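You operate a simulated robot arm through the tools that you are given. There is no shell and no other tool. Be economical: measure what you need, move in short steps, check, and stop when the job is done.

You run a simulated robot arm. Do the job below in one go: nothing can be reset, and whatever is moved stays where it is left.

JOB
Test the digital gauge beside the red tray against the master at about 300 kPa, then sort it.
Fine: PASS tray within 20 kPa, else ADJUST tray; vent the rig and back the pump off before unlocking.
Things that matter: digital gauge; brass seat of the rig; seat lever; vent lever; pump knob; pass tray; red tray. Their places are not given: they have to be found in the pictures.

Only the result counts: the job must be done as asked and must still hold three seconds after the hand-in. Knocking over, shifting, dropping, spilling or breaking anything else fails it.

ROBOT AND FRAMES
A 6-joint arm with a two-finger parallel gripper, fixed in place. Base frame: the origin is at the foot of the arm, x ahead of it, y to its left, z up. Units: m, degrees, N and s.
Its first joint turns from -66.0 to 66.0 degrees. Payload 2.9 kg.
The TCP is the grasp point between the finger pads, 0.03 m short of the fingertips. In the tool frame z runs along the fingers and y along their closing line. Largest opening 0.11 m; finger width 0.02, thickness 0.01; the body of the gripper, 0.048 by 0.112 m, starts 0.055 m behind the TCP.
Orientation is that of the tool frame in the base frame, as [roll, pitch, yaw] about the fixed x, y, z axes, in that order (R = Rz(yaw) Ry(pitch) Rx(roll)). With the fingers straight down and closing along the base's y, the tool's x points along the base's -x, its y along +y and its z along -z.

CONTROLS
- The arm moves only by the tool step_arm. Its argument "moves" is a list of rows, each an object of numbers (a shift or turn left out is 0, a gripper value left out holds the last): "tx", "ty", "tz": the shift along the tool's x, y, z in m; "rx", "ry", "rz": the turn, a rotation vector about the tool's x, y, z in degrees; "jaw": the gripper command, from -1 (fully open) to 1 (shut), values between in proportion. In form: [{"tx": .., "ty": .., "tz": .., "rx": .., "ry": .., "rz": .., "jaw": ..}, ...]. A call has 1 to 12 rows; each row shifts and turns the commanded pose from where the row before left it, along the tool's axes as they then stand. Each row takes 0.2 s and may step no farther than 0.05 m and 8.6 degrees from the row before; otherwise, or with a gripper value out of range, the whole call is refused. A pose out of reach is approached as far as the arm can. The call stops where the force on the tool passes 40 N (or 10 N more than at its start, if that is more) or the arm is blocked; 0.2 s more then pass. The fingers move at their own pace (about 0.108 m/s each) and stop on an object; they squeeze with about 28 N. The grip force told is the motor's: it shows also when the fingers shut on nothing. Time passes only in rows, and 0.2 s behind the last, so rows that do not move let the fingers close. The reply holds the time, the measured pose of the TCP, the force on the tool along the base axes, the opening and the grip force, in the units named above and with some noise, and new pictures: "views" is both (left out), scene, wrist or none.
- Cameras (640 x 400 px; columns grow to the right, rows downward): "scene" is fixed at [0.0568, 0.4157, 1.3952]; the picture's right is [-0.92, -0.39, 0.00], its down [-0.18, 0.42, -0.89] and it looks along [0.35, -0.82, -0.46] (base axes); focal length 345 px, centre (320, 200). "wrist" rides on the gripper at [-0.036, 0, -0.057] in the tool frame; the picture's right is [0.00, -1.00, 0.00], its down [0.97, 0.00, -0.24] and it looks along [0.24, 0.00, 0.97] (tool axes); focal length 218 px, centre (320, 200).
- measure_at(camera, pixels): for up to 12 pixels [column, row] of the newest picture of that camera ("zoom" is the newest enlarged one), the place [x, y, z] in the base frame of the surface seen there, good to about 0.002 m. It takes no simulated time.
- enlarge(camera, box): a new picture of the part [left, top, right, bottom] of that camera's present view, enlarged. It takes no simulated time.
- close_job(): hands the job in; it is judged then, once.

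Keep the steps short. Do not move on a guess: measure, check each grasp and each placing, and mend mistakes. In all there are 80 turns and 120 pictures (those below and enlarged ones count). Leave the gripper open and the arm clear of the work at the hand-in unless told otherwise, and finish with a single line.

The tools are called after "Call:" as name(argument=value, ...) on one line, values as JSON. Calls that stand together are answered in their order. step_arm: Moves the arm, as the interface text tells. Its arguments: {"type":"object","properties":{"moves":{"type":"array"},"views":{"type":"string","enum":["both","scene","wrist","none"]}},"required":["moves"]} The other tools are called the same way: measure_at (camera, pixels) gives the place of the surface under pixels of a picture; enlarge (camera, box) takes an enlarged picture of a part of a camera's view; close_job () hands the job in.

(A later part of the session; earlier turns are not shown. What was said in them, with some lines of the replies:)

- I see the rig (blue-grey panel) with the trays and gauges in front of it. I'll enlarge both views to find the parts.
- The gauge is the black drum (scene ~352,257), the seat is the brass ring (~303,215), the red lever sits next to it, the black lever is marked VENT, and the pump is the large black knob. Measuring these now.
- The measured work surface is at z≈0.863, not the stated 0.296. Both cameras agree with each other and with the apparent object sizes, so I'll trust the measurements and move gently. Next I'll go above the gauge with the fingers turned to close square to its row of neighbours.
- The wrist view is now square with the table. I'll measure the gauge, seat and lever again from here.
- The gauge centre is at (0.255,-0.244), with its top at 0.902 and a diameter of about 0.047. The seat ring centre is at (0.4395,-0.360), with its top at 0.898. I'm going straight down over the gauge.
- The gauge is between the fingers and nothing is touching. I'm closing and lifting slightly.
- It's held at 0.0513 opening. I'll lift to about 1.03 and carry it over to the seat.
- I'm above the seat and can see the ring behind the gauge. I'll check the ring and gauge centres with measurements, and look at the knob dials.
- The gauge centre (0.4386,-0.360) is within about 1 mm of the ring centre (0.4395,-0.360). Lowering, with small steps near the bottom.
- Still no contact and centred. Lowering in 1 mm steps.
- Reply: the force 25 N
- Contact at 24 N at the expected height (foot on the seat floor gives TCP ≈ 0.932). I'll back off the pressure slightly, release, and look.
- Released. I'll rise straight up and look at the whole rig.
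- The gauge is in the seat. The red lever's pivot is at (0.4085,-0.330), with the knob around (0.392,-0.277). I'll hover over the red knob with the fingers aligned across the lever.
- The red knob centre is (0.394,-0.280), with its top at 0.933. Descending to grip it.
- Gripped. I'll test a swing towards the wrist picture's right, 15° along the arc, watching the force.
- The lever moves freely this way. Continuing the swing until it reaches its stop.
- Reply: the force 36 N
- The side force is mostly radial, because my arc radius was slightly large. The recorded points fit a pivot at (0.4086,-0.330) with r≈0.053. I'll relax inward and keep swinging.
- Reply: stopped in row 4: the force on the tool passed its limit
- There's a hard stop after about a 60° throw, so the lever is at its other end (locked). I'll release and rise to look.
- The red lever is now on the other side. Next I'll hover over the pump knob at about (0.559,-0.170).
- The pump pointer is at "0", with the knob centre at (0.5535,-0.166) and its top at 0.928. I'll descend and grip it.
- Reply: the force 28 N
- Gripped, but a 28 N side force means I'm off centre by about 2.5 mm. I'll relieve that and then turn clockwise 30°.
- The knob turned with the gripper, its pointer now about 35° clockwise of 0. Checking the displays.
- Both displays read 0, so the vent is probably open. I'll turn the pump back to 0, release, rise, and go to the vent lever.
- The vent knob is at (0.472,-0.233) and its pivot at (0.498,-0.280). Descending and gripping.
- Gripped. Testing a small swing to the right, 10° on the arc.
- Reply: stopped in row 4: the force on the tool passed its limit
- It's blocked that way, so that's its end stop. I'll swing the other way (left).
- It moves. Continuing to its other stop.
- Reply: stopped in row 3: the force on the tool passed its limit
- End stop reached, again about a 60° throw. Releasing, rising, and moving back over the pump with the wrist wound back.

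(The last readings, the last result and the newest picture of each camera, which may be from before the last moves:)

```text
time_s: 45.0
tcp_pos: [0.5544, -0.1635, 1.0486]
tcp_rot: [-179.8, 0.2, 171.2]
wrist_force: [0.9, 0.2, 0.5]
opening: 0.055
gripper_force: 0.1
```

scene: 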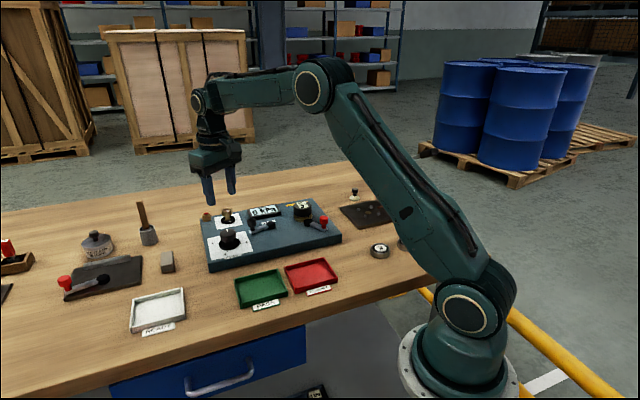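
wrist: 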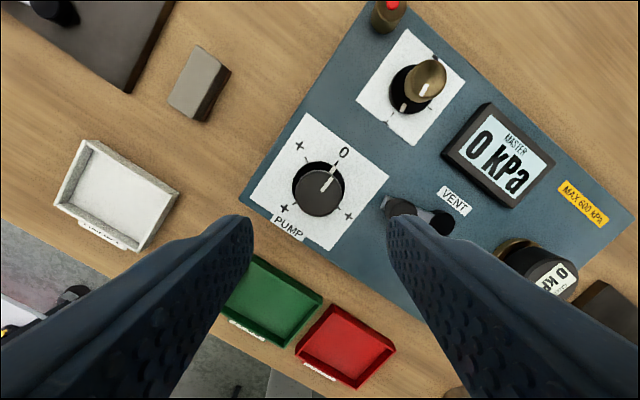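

The pump pointer is at 0. Descending, gripping, and turning clockwise 15°.

Call:
step_arm(moves=[{"tz": 0.035}, {"tz": 0.035}, {"tz": 0.03}, {"tz": 0.01}, {"jaw": 1}, {}, {}, {}, {"rz": 7.5}, {"rz": 7.5}, {}], views="scene")

Call:
enlarge(camera="scene", box=[200, 180, 340, 260])

```text
time_s: 47.4
tcp_pos: [0.5545, -0.1645, 0.9364]
tcp_rot: [-179.9, 0.3, 156.0]
wrist_force: [4.7, 16.7, 0.5]
opening: 0.0388
gripper_force: 44.9
```

scene: 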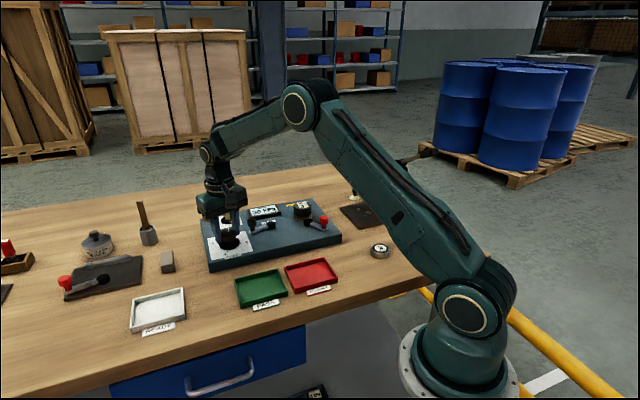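

```text
4.57 times, centred on (270, 220) of scene
```

zoom: 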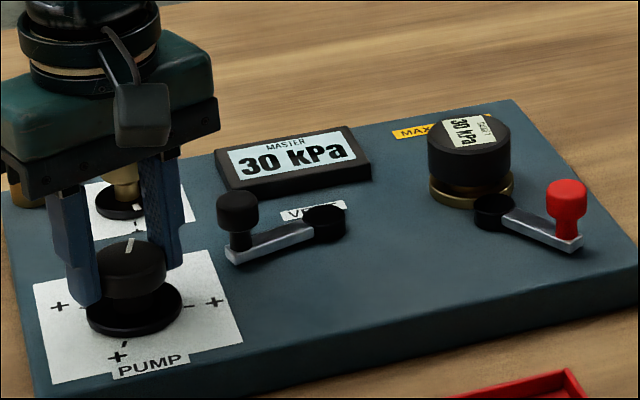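

Pressure works: 30 kPa at about 15°, and both displays are live. I'll continue clockwise 75°, expecting about 180 kPa.

Call:
step_arm(moves=[{"rz": 7.5}, {"rz": 7.5}, {"rz": 7.5}, {"rz": 7.5}, {"rz": 7.5}, {"rz": 7.5}, {"rz": 7.5}, {"rz": 7.5}, {"rz": 7.5}, {"rz": 7.5}, {}], views="scene")

Call:
enlarge(camera="scene", box=[200, 180, 340, 260])

```text
time_s: 49.8
tcp_pos: [0.5507, -0.1661, 0.9368]
tcp_rot: [-179.8, 0.2, 80.5]
wrist_force: [-34.8, -17.0, 1.0]
opening: 0.0388
gripper_force: 44.8
```

scene: 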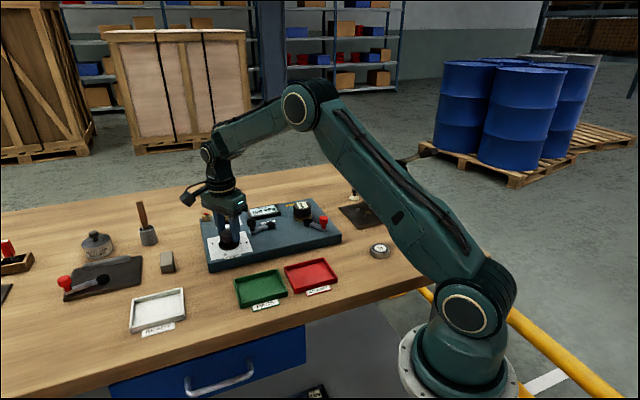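

```text
4.57 times, centred on (270, 220) of scene
```

zoom: 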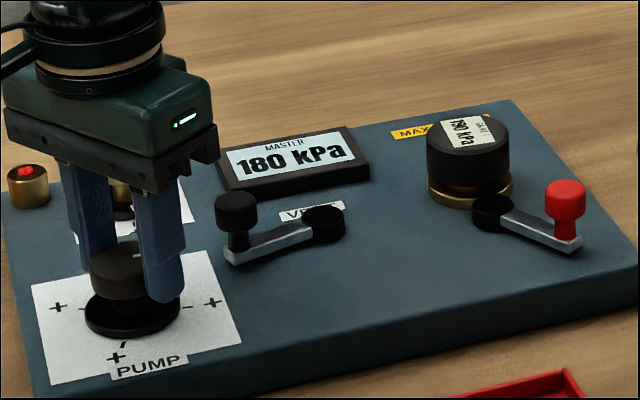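

Master reads 180 kPa, so 2 kPa per degree. I'll relieve the side load and continue 30°.

Call:
step_arm(moves=[{"tx": -0.002, "ty": -0.0027}, {}, {"rz": 7.5}, {"rz": 7.5}, {"rz": 7.5}, {"rz": 7.5}, {}], views="scene")

Call:
enlarge(camera="scene", box=[200, 180, 340, 260])

```text
time_s: 51.4
tcp_pos: [0.549, -0.1651, 0.9382]
tcp_rot: [-179.9, 0.2, 50.9]
wrist_force: [-26.4, -7.3, 5.2]
opening: 0.0386
gripper_force: 45.0
```

scene: 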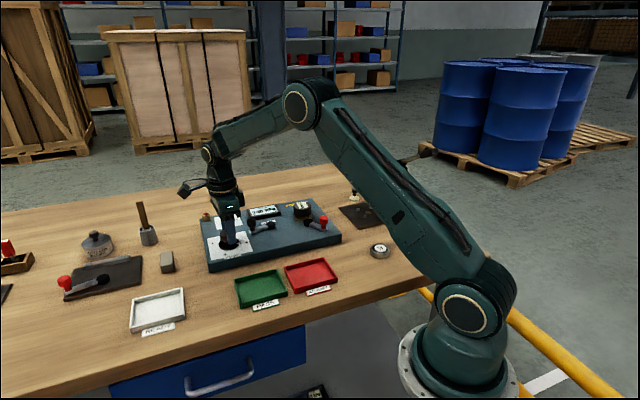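

```text
4.57 times, centred on (270, 220) of scene
```

zoom: 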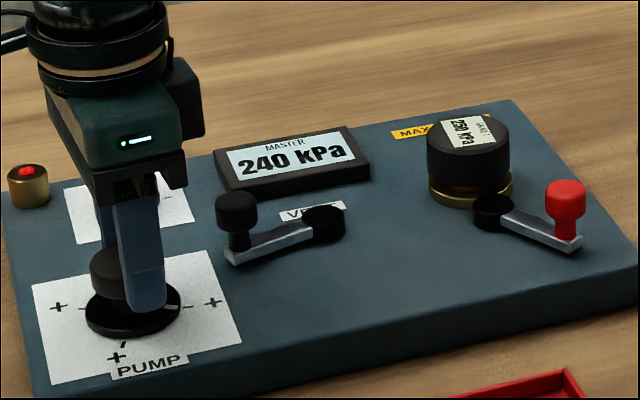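

240 kPa. Relieving again and turning the last 30°.

Call:
step_arm(moves=[{"tx": -0.0015, "ty": -0.0014}, {"rz": 7.5}, {"rz": 7.5}, {"rz": 7.5}, {"rz": 7.5}, {}], views="scene")

Call:
enlarge(camera="scene", box=[240, 190, 340, 250])

```text
time_s: 52.8
tcp_pos: [0.549, -0.1634, 0.9374]
tcp_rot: [179.8, 0.0, 21.2]
wrist_force: [-21.7, 16.9, 1.7]
opening: 0.0388
gripper_force: 44.9
```

scene: 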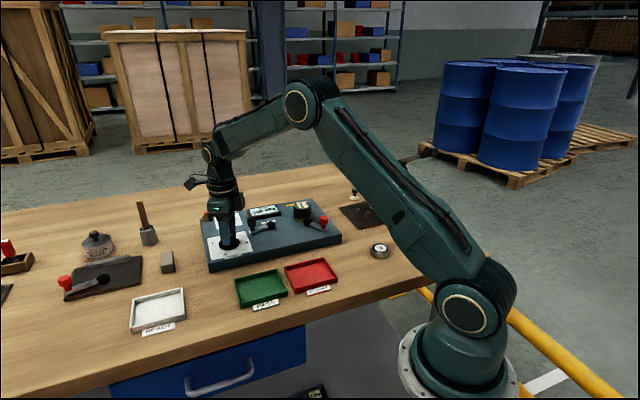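

```text
6.40 times, centred on (290, 220) of scene
```

zoom: 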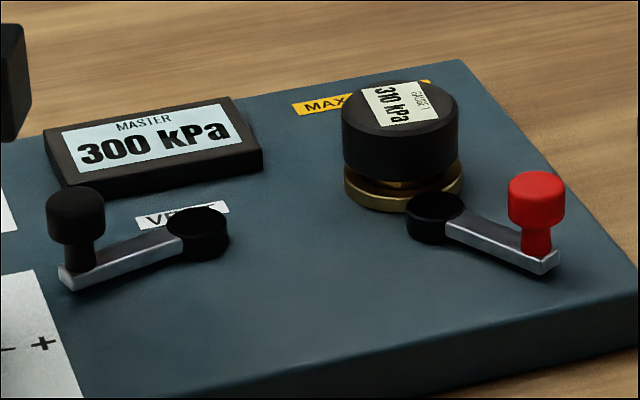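

Master reads 300 kPa. The gauge appears to read about 310; enlarging to be sure.

Call:
enlarge(camera="scene", box=[294, 200, 314, 212])

Call:
enlarge(camera="wrist", box=[0, 0, 640, 400])

```text
16.00 times, centred on (304, 206) of scene
```

zoom: 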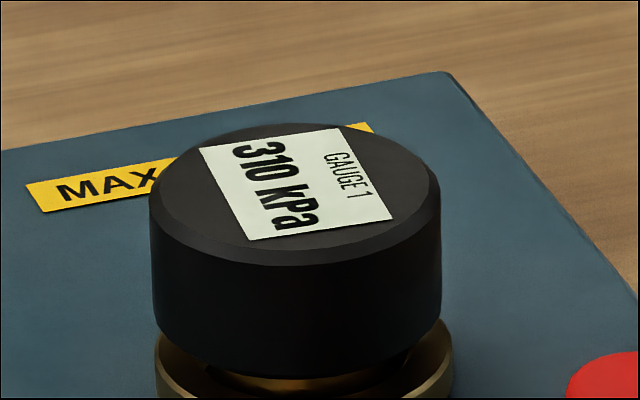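

```text
1.00 times, centred on (320, 200) of wrist
```

zoom: 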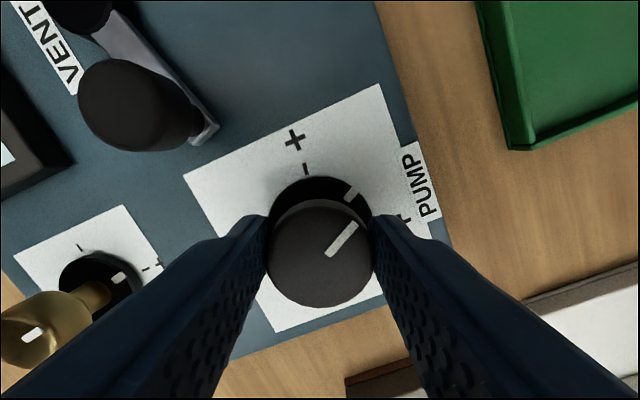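

At master 300 the gauge reads 310, a 10 kPa error, so it goes in the PASS tray. Next I vent: release the pump knob (leaving it turned), rise, and go to the vent lever.

Call:
step_arm(moves=[{"jaw": 0}, {}, {}, {"tz": -0.04}, {"tz": -0.04}, {"tz": -0.03}, {"rz": -8.4}, {"rz": -8.4}, {"rz": -8.4}, {"rz": -8.4}, {"rz": -7.4}, {}], views="wrist")

```text
time_s: 55.4
tcp_pos: [0.5489, -0.1658, 1.0483]
tcp_rot: [179.6, 0.1, 62.1]
wrist_force: [-0.3, 0.8, 0.0]
opening: 0.0548
gripper_force: 0.1
```

wrist: 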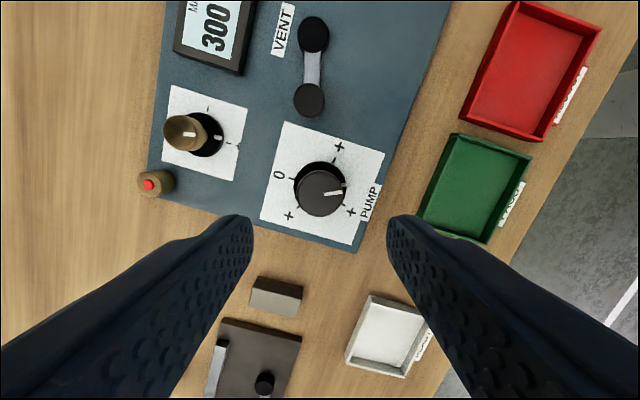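

Call:
measure_at(camera="wrist", pixels=[[309, 98], [297, 98], [321, 98], [313, 33], [320, 190]])

```text
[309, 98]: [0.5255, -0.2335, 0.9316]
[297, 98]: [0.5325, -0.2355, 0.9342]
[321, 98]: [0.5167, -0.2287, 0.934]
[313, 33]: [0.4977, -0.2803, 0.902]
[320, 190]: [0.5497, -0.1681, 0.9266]
```

Call:
step_arm(moves=[{"tx": -0.0354, "ty": 0.005}, {"tx": -0.0354, "ty": 0.005}, {"tz": 0.035}, {"tz": 0.035}, {"tz": 0.029}, {"tz": 0.01}, {"jaw": 1}, {}, {}], views="wrist")

```text
time_s: 57.4
tcp_pos: [0.5229, -0.2317, 0.9384]
tcp_rot: [179.9, 0.1, 62.0]
wrist_force: [-18.2, 8.8, 3.1]
opening: 0.0234
gripper_force: 45.1
```

wrist: 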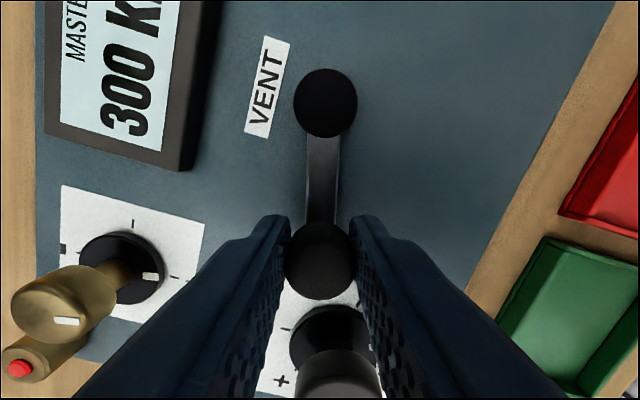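

Gripped. Swinging the vent lever back (right/counter-clockwise), first 45°.

Call:
step_arm(moves=[{"tx": -0.0002, "ty": -0.0035, "rz": -3.75}, {"tx": -0.0002, "ty": -0.0046, "rz": -5}, {"tx": -0.0002, "ty": -0.0046, "rz": -5}, {"tx": -0.0002, "ty": -0.0046, "rz": -5}, {"tx": -0.0002, "ty": -0.0046, "rz": -5}, {"tx": -0.0002, "ty": -0.0046, "rz": -5}, {"tx": -0.0002, "ty": -0.0046, "rz": -5}, {"tx": -0.0002, "ty": -0.0046, "rz": -5}, {"tx": -0.0002, "ty": -0.0046, "rz": -5}], views="wrist")

```text
time_s: 59.4
tcp_pos: [0.4856, -0.226, 0.9388]
tcp_rot: [179.9, 0.1, 106.3]
wrist_force: [-5.6, 31.9, -6.2]
opening: 0.0231
gripper_force: 45.3
```

wrist: 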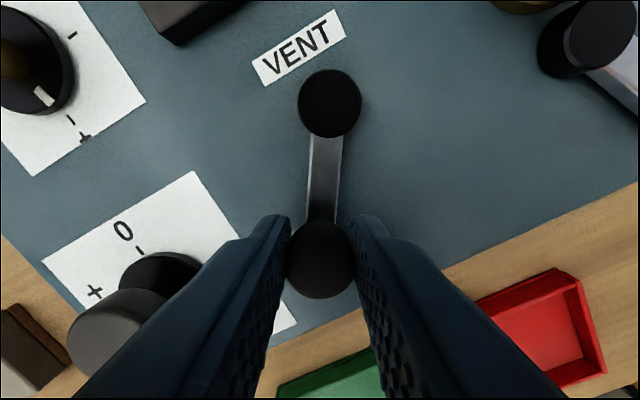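

Now there's a radial load of 32 N, so I'm too far inward. Easing outward 2 mm and continuing to the stop.

Call:
step_arm(moves=[{"tx": 0.0025}, {}, {"tx": 0.0, "ty": -0.0046, "rz": -5}, {"tx": 0.0, "ty": -0.0046, "rz": -5}, {"tx": 0.0, "ty": -0.0046, "rz": -5}, {"tx": 0.0, "ty": -0.0046, "rz": -5}], views="both")

Call:
enlarge(camera="scene", box=[200, 180, 340, 260])

```text
time_s: 60.8
tcp_pos: [0.4714, -0.2334, 0.9395]
tcp_rot: [179.7, 0.6, 126.2]
wrist_force: [14.2, 18.9, -8.8]
opening: 0.0233
gripper_force: 45.0
```

scene: 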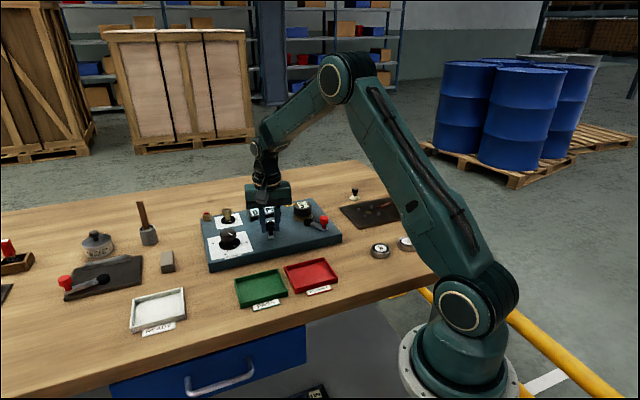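
wrist: 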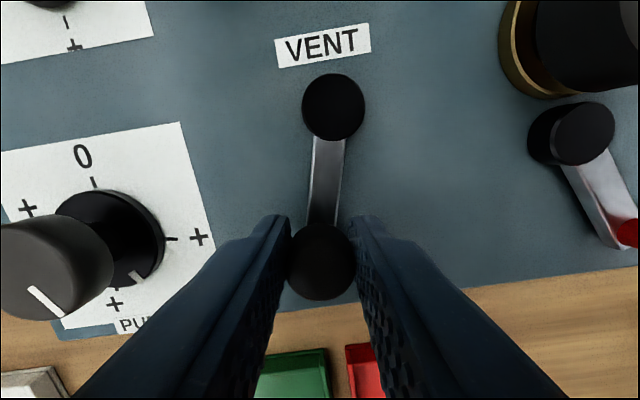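

```text
4.57 times, centred on (270, 220) of scene
```

zoom: 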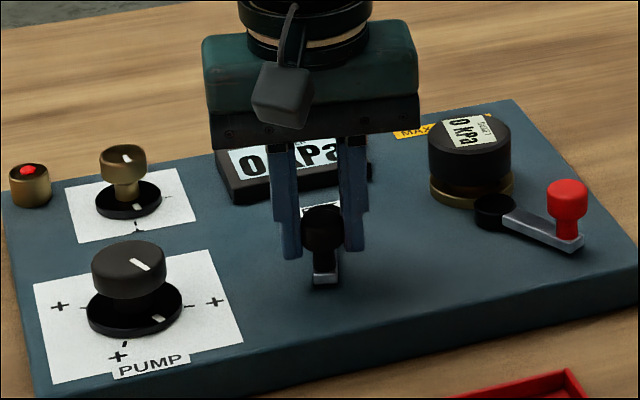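

Both displays read 0, so it's vented with the lever back at its original stop. Releasing and returning to the pump, wound to yaw ≈ 21° for the reverse turn.

Call:
step_arm(moves=[{"jaw": 0}, {}, {}, {"tz": -0.04}, {"tz": -0.04}, {"tz": -0.03}, {"tx": 0.0028, "ty": 0.0351}, {"tx": 0.0028, "ty": 0.0351}, {"tx": 0.0028, "ty": 0.0351}, {"rz": 8.1}, {"rz": 8.1}, {"rz": 8.1}], views="none")

Call:
step_arm(moves=[{"rz": 8.1}, {"rz": 8.1}, {"rz": 8.1}, {"rz": 8.1}, {"rz": 8.1}, {"rz": 8.1}, {"rz": 8.1}, {"rz": 8.1}, {"rz": 8.1}, {"rz": 8.1}, {}], views="wrist")

```text
time_s: 63.4
tcp_pos: [0.5483, -0.1656, 1.0485]
tcp_rot: [179.8, 0.3, 101.3]
wrist_force: [1.1, 0.1, 0.0]
opening: 0.0553
gripper_force: 0.0
```

```text
time_s: 65.8
tcp_pos: [0.5489, -0.166, 1.0499]
tcp_rot: [179.7, -0.2, 20.3]
wrist_force: [0.1, -0.4, -0.1]
opening: 0.055
gripper_force: 0.1
```

wrist: 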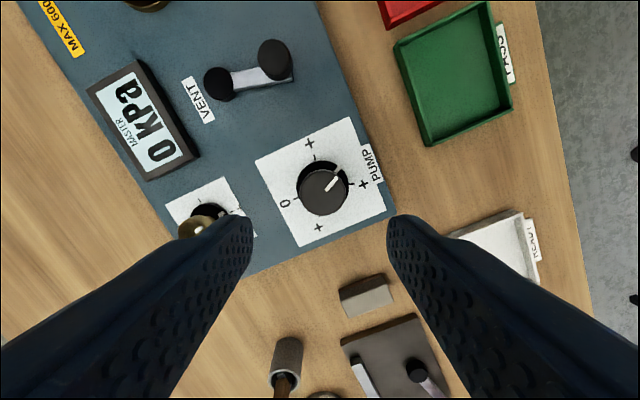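

Call:
step_arm(moves=[{"tx": 0.0015, "ty": -0.001, "tz": 0.035}, {"tz": 0.035}, {"tz": 0.03}, {"tz": 0.011}, {"jaw": 1}, {}, {}, {}], views="none")

```text
time_s: 67.6
tcp_pos: [0.5493, -0.1636, 0.9382]
tcp_rot: [179.7, -0.1, 20.5]
wrist_force: [-1.3, 6.1, -2.9]
opening: 0.0388
gripper_force: 44.8
```

Good grip with low side load. Turning counter-clockwise 75°.

Call:
step_arm(moves=[{"rz": -7.5}, {"rz": -7.5}, {"rz": -7.5}, {"rz": -7.5}, {"rz": -7.5}, {"rz": -7.5}, {"rz": -7.5}, {"rz": -7.5}, {"rz": -7.5}, {"rz": -7.5}], views="none")

```text
time_s: 69.8
tcp_pos: [0.5522, -0.1641, 0.9382]
tcp_rot: [179.7, 0.5, 95.6]
wrist_force: [19.3, -6.7, -17.9]
opening: 0.0391
gripper_force: 44.8
```

Call:
step_arm(moves=[{"ty": 0.002, "tx": -0.0005, "tz": 0.0005}, {"rz": -7.5}, {"rz": -7.5}, {"rz": -7.5}, {"rz": -7.5}, {"rz": -7.5}, {"rz": -7.5}, {"rz": -7.5}, {"rz": -7.5}, {"rz": -7.5}, {"rz": -6.5}], views="wrist")

```text
time_s: 72.2
tcp_pos: [0.5541, -0.1621, 0.9373]
tcp_rot: [-179.9, 0.3, 169.8]
wrist_force: [16.7, 16.2, -8.9]
opening: 0.0391
gripper_force: 44.8
```

wrist: 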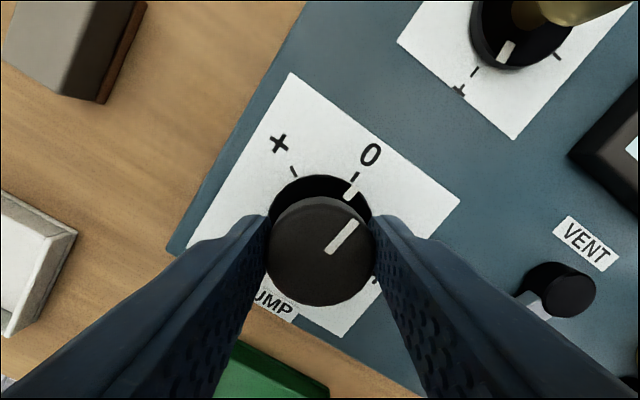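

The pointer is back at "0" to within a degree or two. A final 2° nudge, then release and rise.

Call:
step_arm(moves=[{"rz": -2}, {}, {"jaw": 0}, {}, {}, {"tz": -0.04}, {"tz": -0.04}, {"tz": -0.03}, {}], views="both")

Call:
enlarge(camera="wrist", box=[240, 80, 560, 280])

```text
time_s: 74.2
tcp_pos: [0.5508, -0.1644, 1.0477]
tcp_rot: [-179.8, 0.2, 171.5]
wrist_force: [0.7, 0.0, 0.0]
opening: 0.055
gripper_force: 0.0
```

scene: 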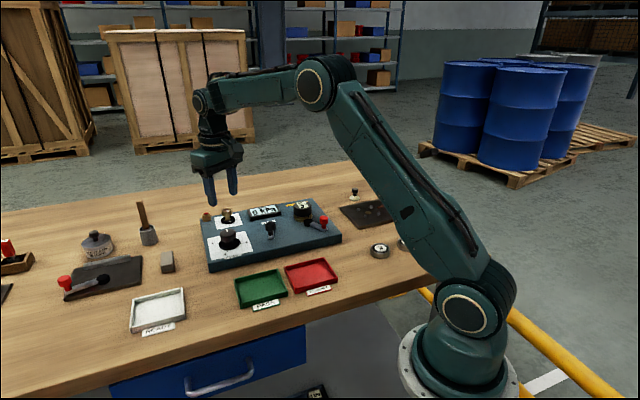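
wrist: 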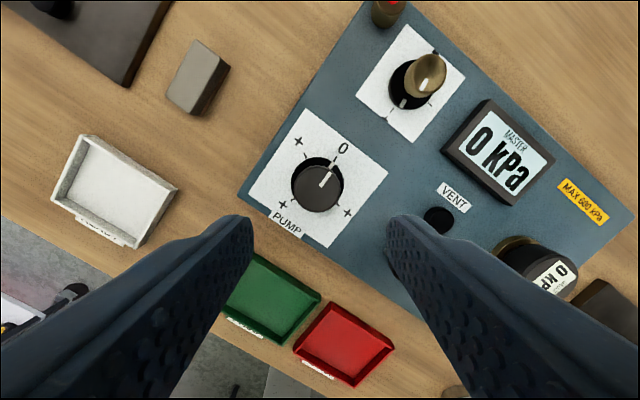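

```text
2.00 times, centred on (400, 180) of wrist
```

zoom: 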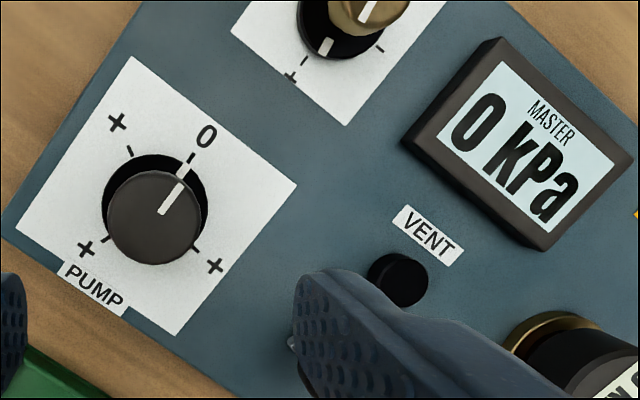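

The pump is at 0 and the vent is open. Next I go over the red seat lever to unlock it.

Call:
step_arm(moves=[{"tx": 0.028, "ty": -0.03}, {"tx": 0.028, "ty": -0.03}, {"tx": 0.028, "ty": -0.03}, {"tx": 0.028, "ty": -0.03}, {"tx": 0.028, "ty": -0.03}, {"tx": 0.028, "ty": -0.03}, {"rz": 6.5}, {}], views="wrist")

```text
time_s: 76.0
tcp_pos: [0.3594, -0.3176, 1.0464]
tcp_rot: [-179.8, 0.2, 164.9]
wrist_force: [-0.2, -0.8, 0.7]
opening: 0.055
gripper_force: 0.1
```

wrist: 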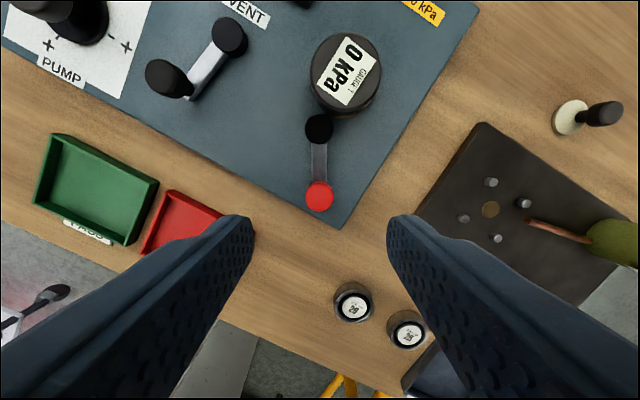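

The lever is aligned with the picture's vertical and the knob is at (320,194). Descending and gripping.

Call:
step_arm(moves=[{"tz": 0.035}, {"tz": 0.035}, {"tz": 0.028}, {"tz": 0.01}, {"jaw": 1}, {}, {}], views="wrist")

```text
time_s: 77.6
tcp_pos: [0.3603, -0.316, 0.9406]
tcp_rot: [-179.8, 0.4, 165.0]
wrist_force: [-1.4, 0.2, -2.8]
opening: 0.0229
gripper_force: 44.9
```

wrist: 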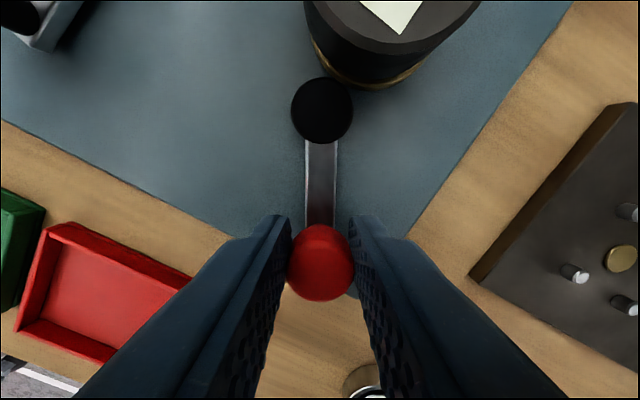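

Gripped. Swinging clockwise back 40° first.

Call:
step_arm(moves=[{"tx": -0.0002, "ty": 0.0046, "rz": 5}, {"tx": -0.0002, "ty": 0.0046, "rz": 5}, {"tx": -0.0002, "ty": 0.0046, "rz": 5}, {"tx": -0.0002, "ty": 0.0046, "rz": 5}, {"tx": -0.0002, "ty": 0.0046, "rz": 5}, {"tx": -0.0002, "ty": 0.0046, "rz": 5}, {"tx": -0.0002, "ty": 0.0046, "rz": 5}, {"tx": -0.0002, "ty": 0.0046, "rz": 5}], views="none")

```text
time_s: 79.4
tcp_pos: [0.3809, -0.289, 0.94]
tcp_rot: [-180.0, 0.6, 124.7]
wrist_force: [0.3, -10.3, 14.0]
opening: 0.0229
gripper_force: 45.3
```

Call:
step_arm(moves=[{"tx": -0.0003, "ty": 0.0047, "rz": 5}, {"tx": -0.0003, "ty": 0.0047, "rz": 5}, {"tx": -0.0003, "ty": 0.0047, "rz": 5}, {"tx": -0.0003, "ty": 0.0047, "rz": 5}, {"tx": -0.0003, "ty": 0.0047, "rz": 5}], views="wrist")

```text
time_s: 80.7
tcp_pos: [0.3944, -0.28, 0.9388]
tcp_rot: [-179.4, 0.0, 100.3]
wrist_force: [-9.0, -3.4, 4.4]
opening: 0.0232
gripper_force: 45.7
stopped in row 5: the force on the tool passed its limit (the readings are from after the stop); the commanded pose is now the measured one
```

wrist: 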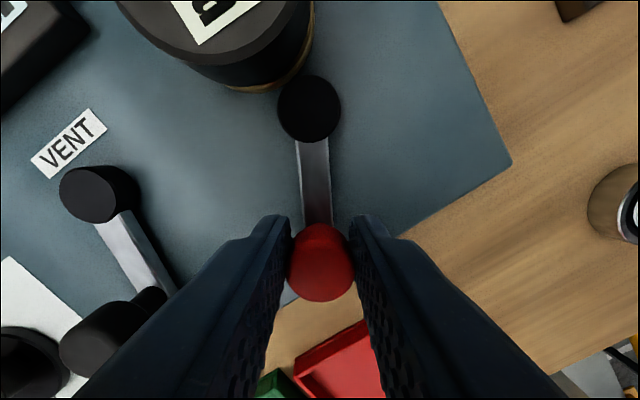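

The lever is at its original (unlocked) stop. Releasing, rising, and going above the gauge with the opening at about 0.08.

Call:
step_arm(moves=[{"jaw": 0}, {}, {}, {"tz": -0.04}, {"tz": -0.04}, {"tz": -0.03, "rx": -0.6}, {"rz": -8.5, "jaw": -0.4}, {"rz": -8.5}, {"rz": -8.5}, {"rz": -8.5}, {"tx": -0.044, "ty": -0.0125}, {"tx": -0.044, "ty": -0.0125}], views="both")

```text
time_s: 83.3
tcp_pos: [0.4403, -0.3601, 1.0502]
tcp_rot: [180.0, 0.2, 134.3]
wrist_force: [1.1, -0.4, -0.2]
opening: 0.0768
gripper_force: 0.0
```

scene: 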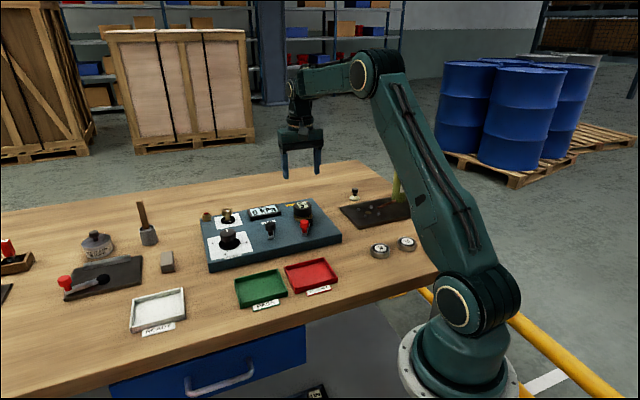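
wrist: 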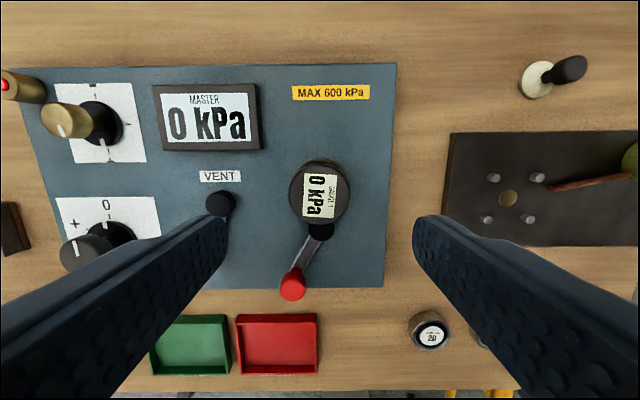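

Centred over the gauge at (320,195). Descending to the earlier height (0.933) and gripping.

Call:
step_arm(moves=[{"tz": 0.035}, {"tz": 0.035}, {"tz": 0.03}, {"tz": 0.017}, {}, {"jaw": 1}, {}, {}, {}], views="none")

Call:
step_arm(moves=[{"tz": -0.01}, {"tz": -0.02}, {"tz": -0.03}, {"tz": -0.035}, {}], views="both")

```text
time_s: 85.3
tcp_pos: [0.4398, -0.3603, 0.9313]
tcp_rot: [-179.9, 0.2, 134.2]
wrist_force: [0.0, -0.6, -0.4]
opening: 0.0513
gripper_force: 28.0
```

```text
time_s: 86.5
tcp_pos: [0.4389, -0.3608, 1.0269]
tcp_rot: [-179.9, 0.2, 134.3]
wrist_force: [-0.7, 0.6, -1.8]
opening: 0.0512
gripper_force: 28.0
```

scene: 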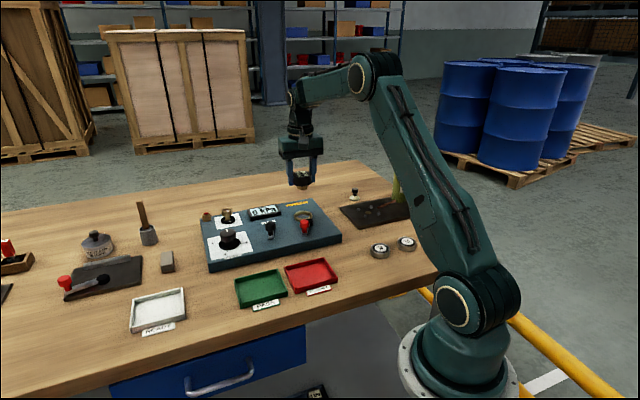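
wrist: 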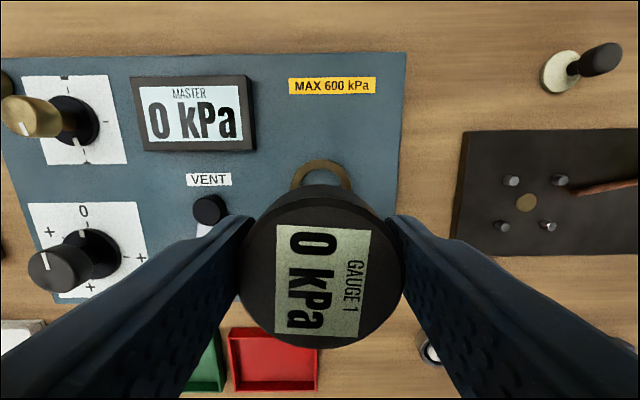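

The gauge came out of the seat cleanly. Measuring the green PASS tray's walls and floor.

Call:
measure_at(camera="scene", pixels=[[234, 279], [278, 269], [287, 293], [241, 308], [260, 288], [245, 291], [275, 285], [262, 299], [259, 278]])

Call:
enlarge(camera="scene", box=[220, 250, 350, 330])

```text
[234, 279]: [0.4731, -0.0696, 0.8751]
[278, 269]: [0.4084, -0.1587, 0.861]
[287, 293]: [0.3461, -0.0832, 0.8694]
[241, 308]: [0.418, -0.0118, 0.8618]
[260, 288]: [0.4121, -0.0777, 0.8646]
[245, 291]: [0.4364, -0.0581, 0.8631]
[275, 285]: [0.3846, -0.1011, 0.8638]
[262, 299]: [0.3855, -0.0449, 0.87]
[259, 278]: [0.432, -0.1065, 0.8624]
```

```text
4.92 times, centred on (285, 290) of scene
```

zoom: 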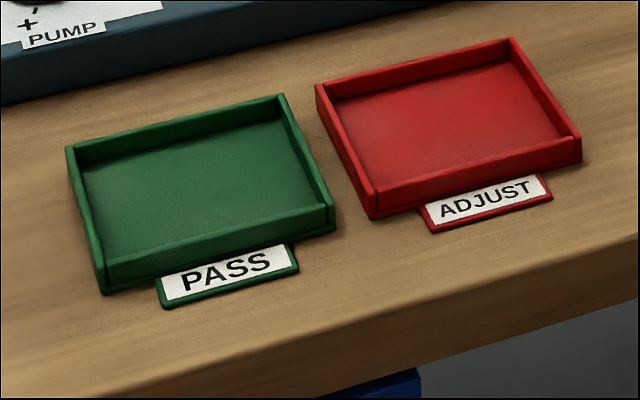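

Call:
measure_at(camera="zoom", pixels=[[200, 178], [69, 150], [281, 98], [331, 207], [105, 266], [90, 175], [280, 130], [310, 195], [110, 250], [180, 126], [218, 235]])

```text
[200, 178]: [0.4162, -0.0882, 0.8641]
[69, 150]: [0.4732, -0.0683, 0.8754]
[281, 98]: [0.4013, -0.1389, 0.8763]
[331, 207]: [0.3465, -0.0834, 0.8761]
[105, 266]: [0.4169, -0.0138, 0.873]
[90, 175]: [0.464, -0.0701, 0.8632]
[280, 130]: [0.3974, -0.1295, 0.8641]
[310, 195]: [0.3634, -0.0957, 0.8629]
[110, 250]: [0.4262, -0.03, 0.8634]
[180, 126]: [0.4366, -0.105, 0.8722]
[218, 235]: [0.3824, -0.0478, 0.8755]
```

The PASS tray centre is (0.4095,-0.076), with its floor at 0.864 and rim at 0.876. Its long side is along my closing direction, which is good. Carrying the gauge there at height.

Call:
step_arm(moves=[{"tx": 0.02805, "ty": 0.0222}, {"tx": 0.02805, "ty": 0.0222}, {"tx": 0.02805, "ty": 0.0222}, {"tx": 0.02805, "ty": 0.0222}, {"tx": 0.02805, "ty": 0.0222}, {"tx": 0.02805, "ty": 0.0222}, {"tx": 0.02805, "ty": 0.0222}, {"tx": 0.02805, "ty": 0.0222}, {"rz": -0.7}, {}], views="both")

```text
time_s: 88.7
tcp_pos: [0.4113, -0.0755, 1.0268]
tcp_rot: [180.0, 0.1, 134.9]
wrist_force: [-0.2, 0.6, -1.9]
opening: 0.0514
gripper_force: 28.0
```

scene: 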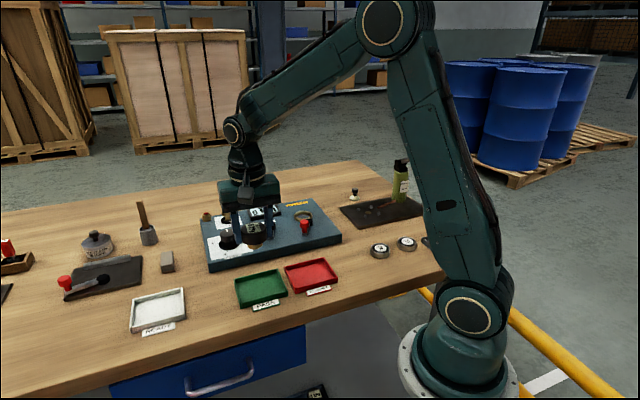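
wrist: 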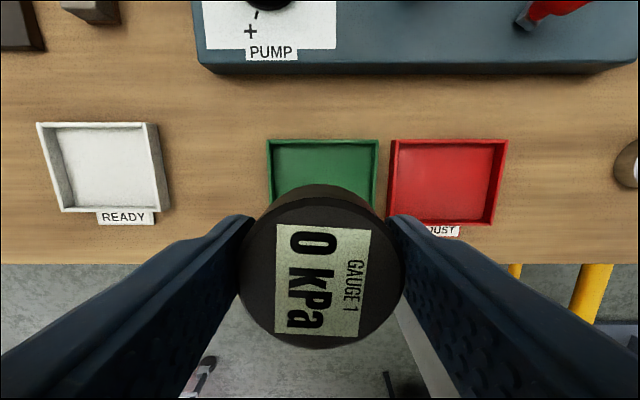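

The tray is laterally centred (columns 267–379, gauge at 320). Lowering to just above the rim.

Call:
step_arm(moves=[{"tx": 0.0009, "ty": -0.0012, "tz": 0.035}, {"tz": 0.035}, {"tz": 0.025}, {"tz": 0.01}, {}], views="both")

Call:
enlarge(camera="scene", box=[210, 230, 340, 320])

```text
time_s: 89.9
tcp_pos: [0.4101, -0.0792, 0.9212]
tcp_rot: [179.9, 0.1, 135.0]
wrist_force: [-0.5, 0.1, -2.5]
opening: 0.051
gripper_force: 27.9
```

scene: 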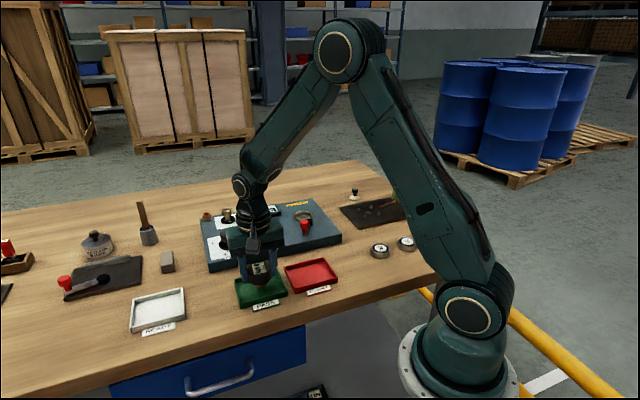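
wrist: 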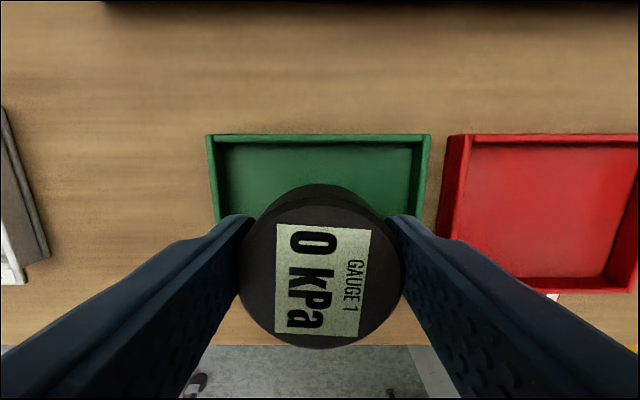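

```text
4.44 times, centred on (275, 275) of scene
```

zoom: 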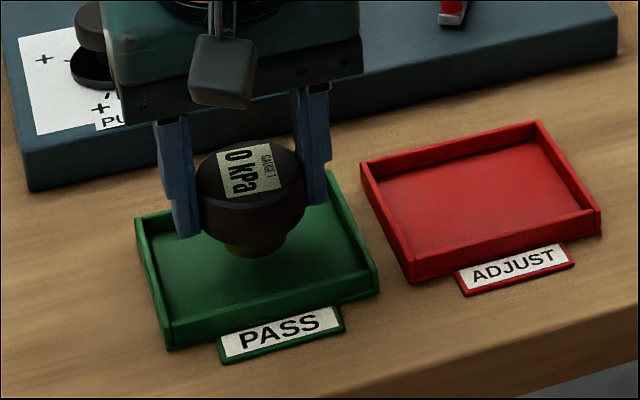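

It's well inside the tray. A 2 mm correction forward, then lowering gently to the floor.

Call:
step_arm(moves=[{"tx": 0.002, "ty": 0.001, "tz": 0.005}, {"tz": 0.005}, {"tz": 0.003}, {"tz": 0.001}, {"tz": 0.001}, {"tz": 0.001}, {"tz": 0.001}, {}], views="none")

```text
time_s: 91.7
tcp_pos: [0.4089, -0.0758, 0.9058]
tcp_rot: [179.9, 0.2, 134.8]
wrist_force: [-3.1, 1.2, 14.3]
opening: 0.0514
gripper_force: 27.2
```

Contact (14 N) at 0.906. Opening partly so the fingers stay inside the tray walls, then rising.

Call:
step_arm(moves=[{"tz": -0.0005, "jaw": 0.0}, {"jaw": -0.13}, {}, {}, {"tz": -0.02}, {"tz": -0.03}, {"tz": -0.04}, {"tz": -0.04}, {}], views="both")

Call:
enlarge(camera="scene", box=[190, 180, 350, 310])

```text
time_s: 93.7
tcp_pos: [0.4097, -0.0734, 1.034]
tcp_rot: [180.0, 0.1, 134.9]
wrist_force: [0.3, 0.7, -0.9]
opening: 0.0619
gripper_force: 0.1
```

scene: 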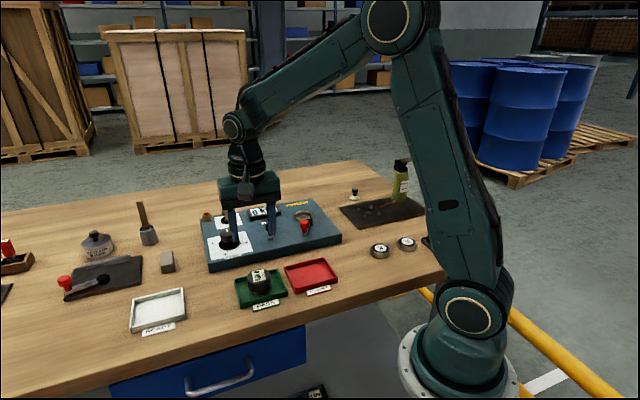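
wrist: 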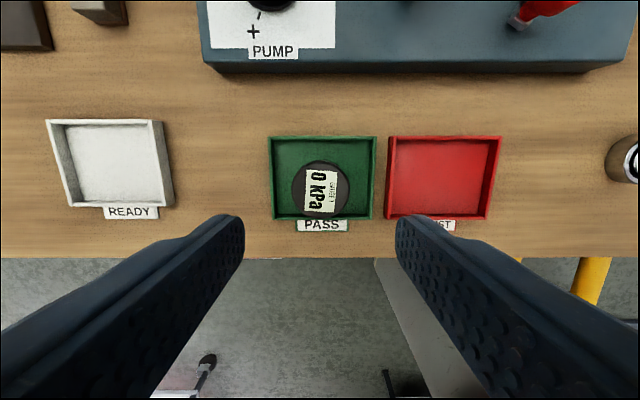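

```text
3.08 times, centred on (270, 245) of scene
```

zoom: 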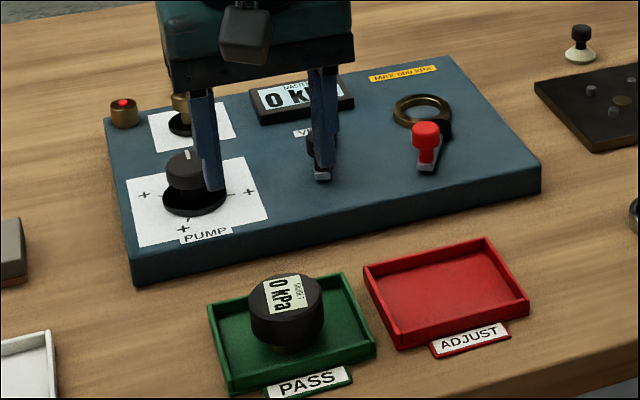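

The gauge looks upright in the PASS tray. I'll check that it's level and inside the walls.

Call:
measure_at(camera="wrist", pixels=[[297, 188], [346, 188], [320, 164], [320, 212], [320, 137], [320, 218], [272, 190], [374, 190]])

Call:
step_arm(moves=[{"tz": -0.04, "jaw": -1}, {"tz": -0.04}, {"tz": -0.03}, {}], views="wrist")

```text
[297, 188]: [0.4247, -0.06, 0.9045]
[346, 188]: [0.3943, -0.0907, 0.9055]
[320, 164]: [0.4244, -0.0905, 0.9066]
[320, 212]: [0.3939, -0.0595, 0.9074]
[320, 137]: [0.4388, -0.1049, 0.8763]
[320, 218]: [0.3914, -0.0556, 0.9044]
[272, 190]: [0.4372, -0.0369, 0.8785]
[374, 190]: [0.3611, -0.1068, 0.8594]
```

```text
time_s: 94.7
tcp_pos: [0.4091, -0.0757, 1.1454]
tcp_rot: [179.9, 0.1, 134.9]
wrist_force: [0.0, 0.2, 0.3]
opening: 0.1101
gripper_force: 0.1
```

wrist: 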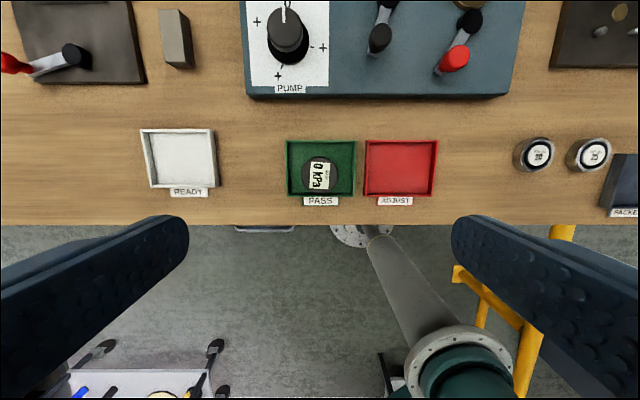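

The gauge is level (top at 0.905–0.907) and centred at (0.409,-0.075) inside the PASS tray. The vent is open, the pump is at 0, the seat is unlocked, and the arm is clear with the gripper open. Handing in.

Call:
close_job()

```text
The job is handed in.
```

Gauge 1 read 310 kPa with the master at 300 kPa, so it is in the PASS tray; the rig was vented and the pump backed off to 0 before the seat was unlocked.
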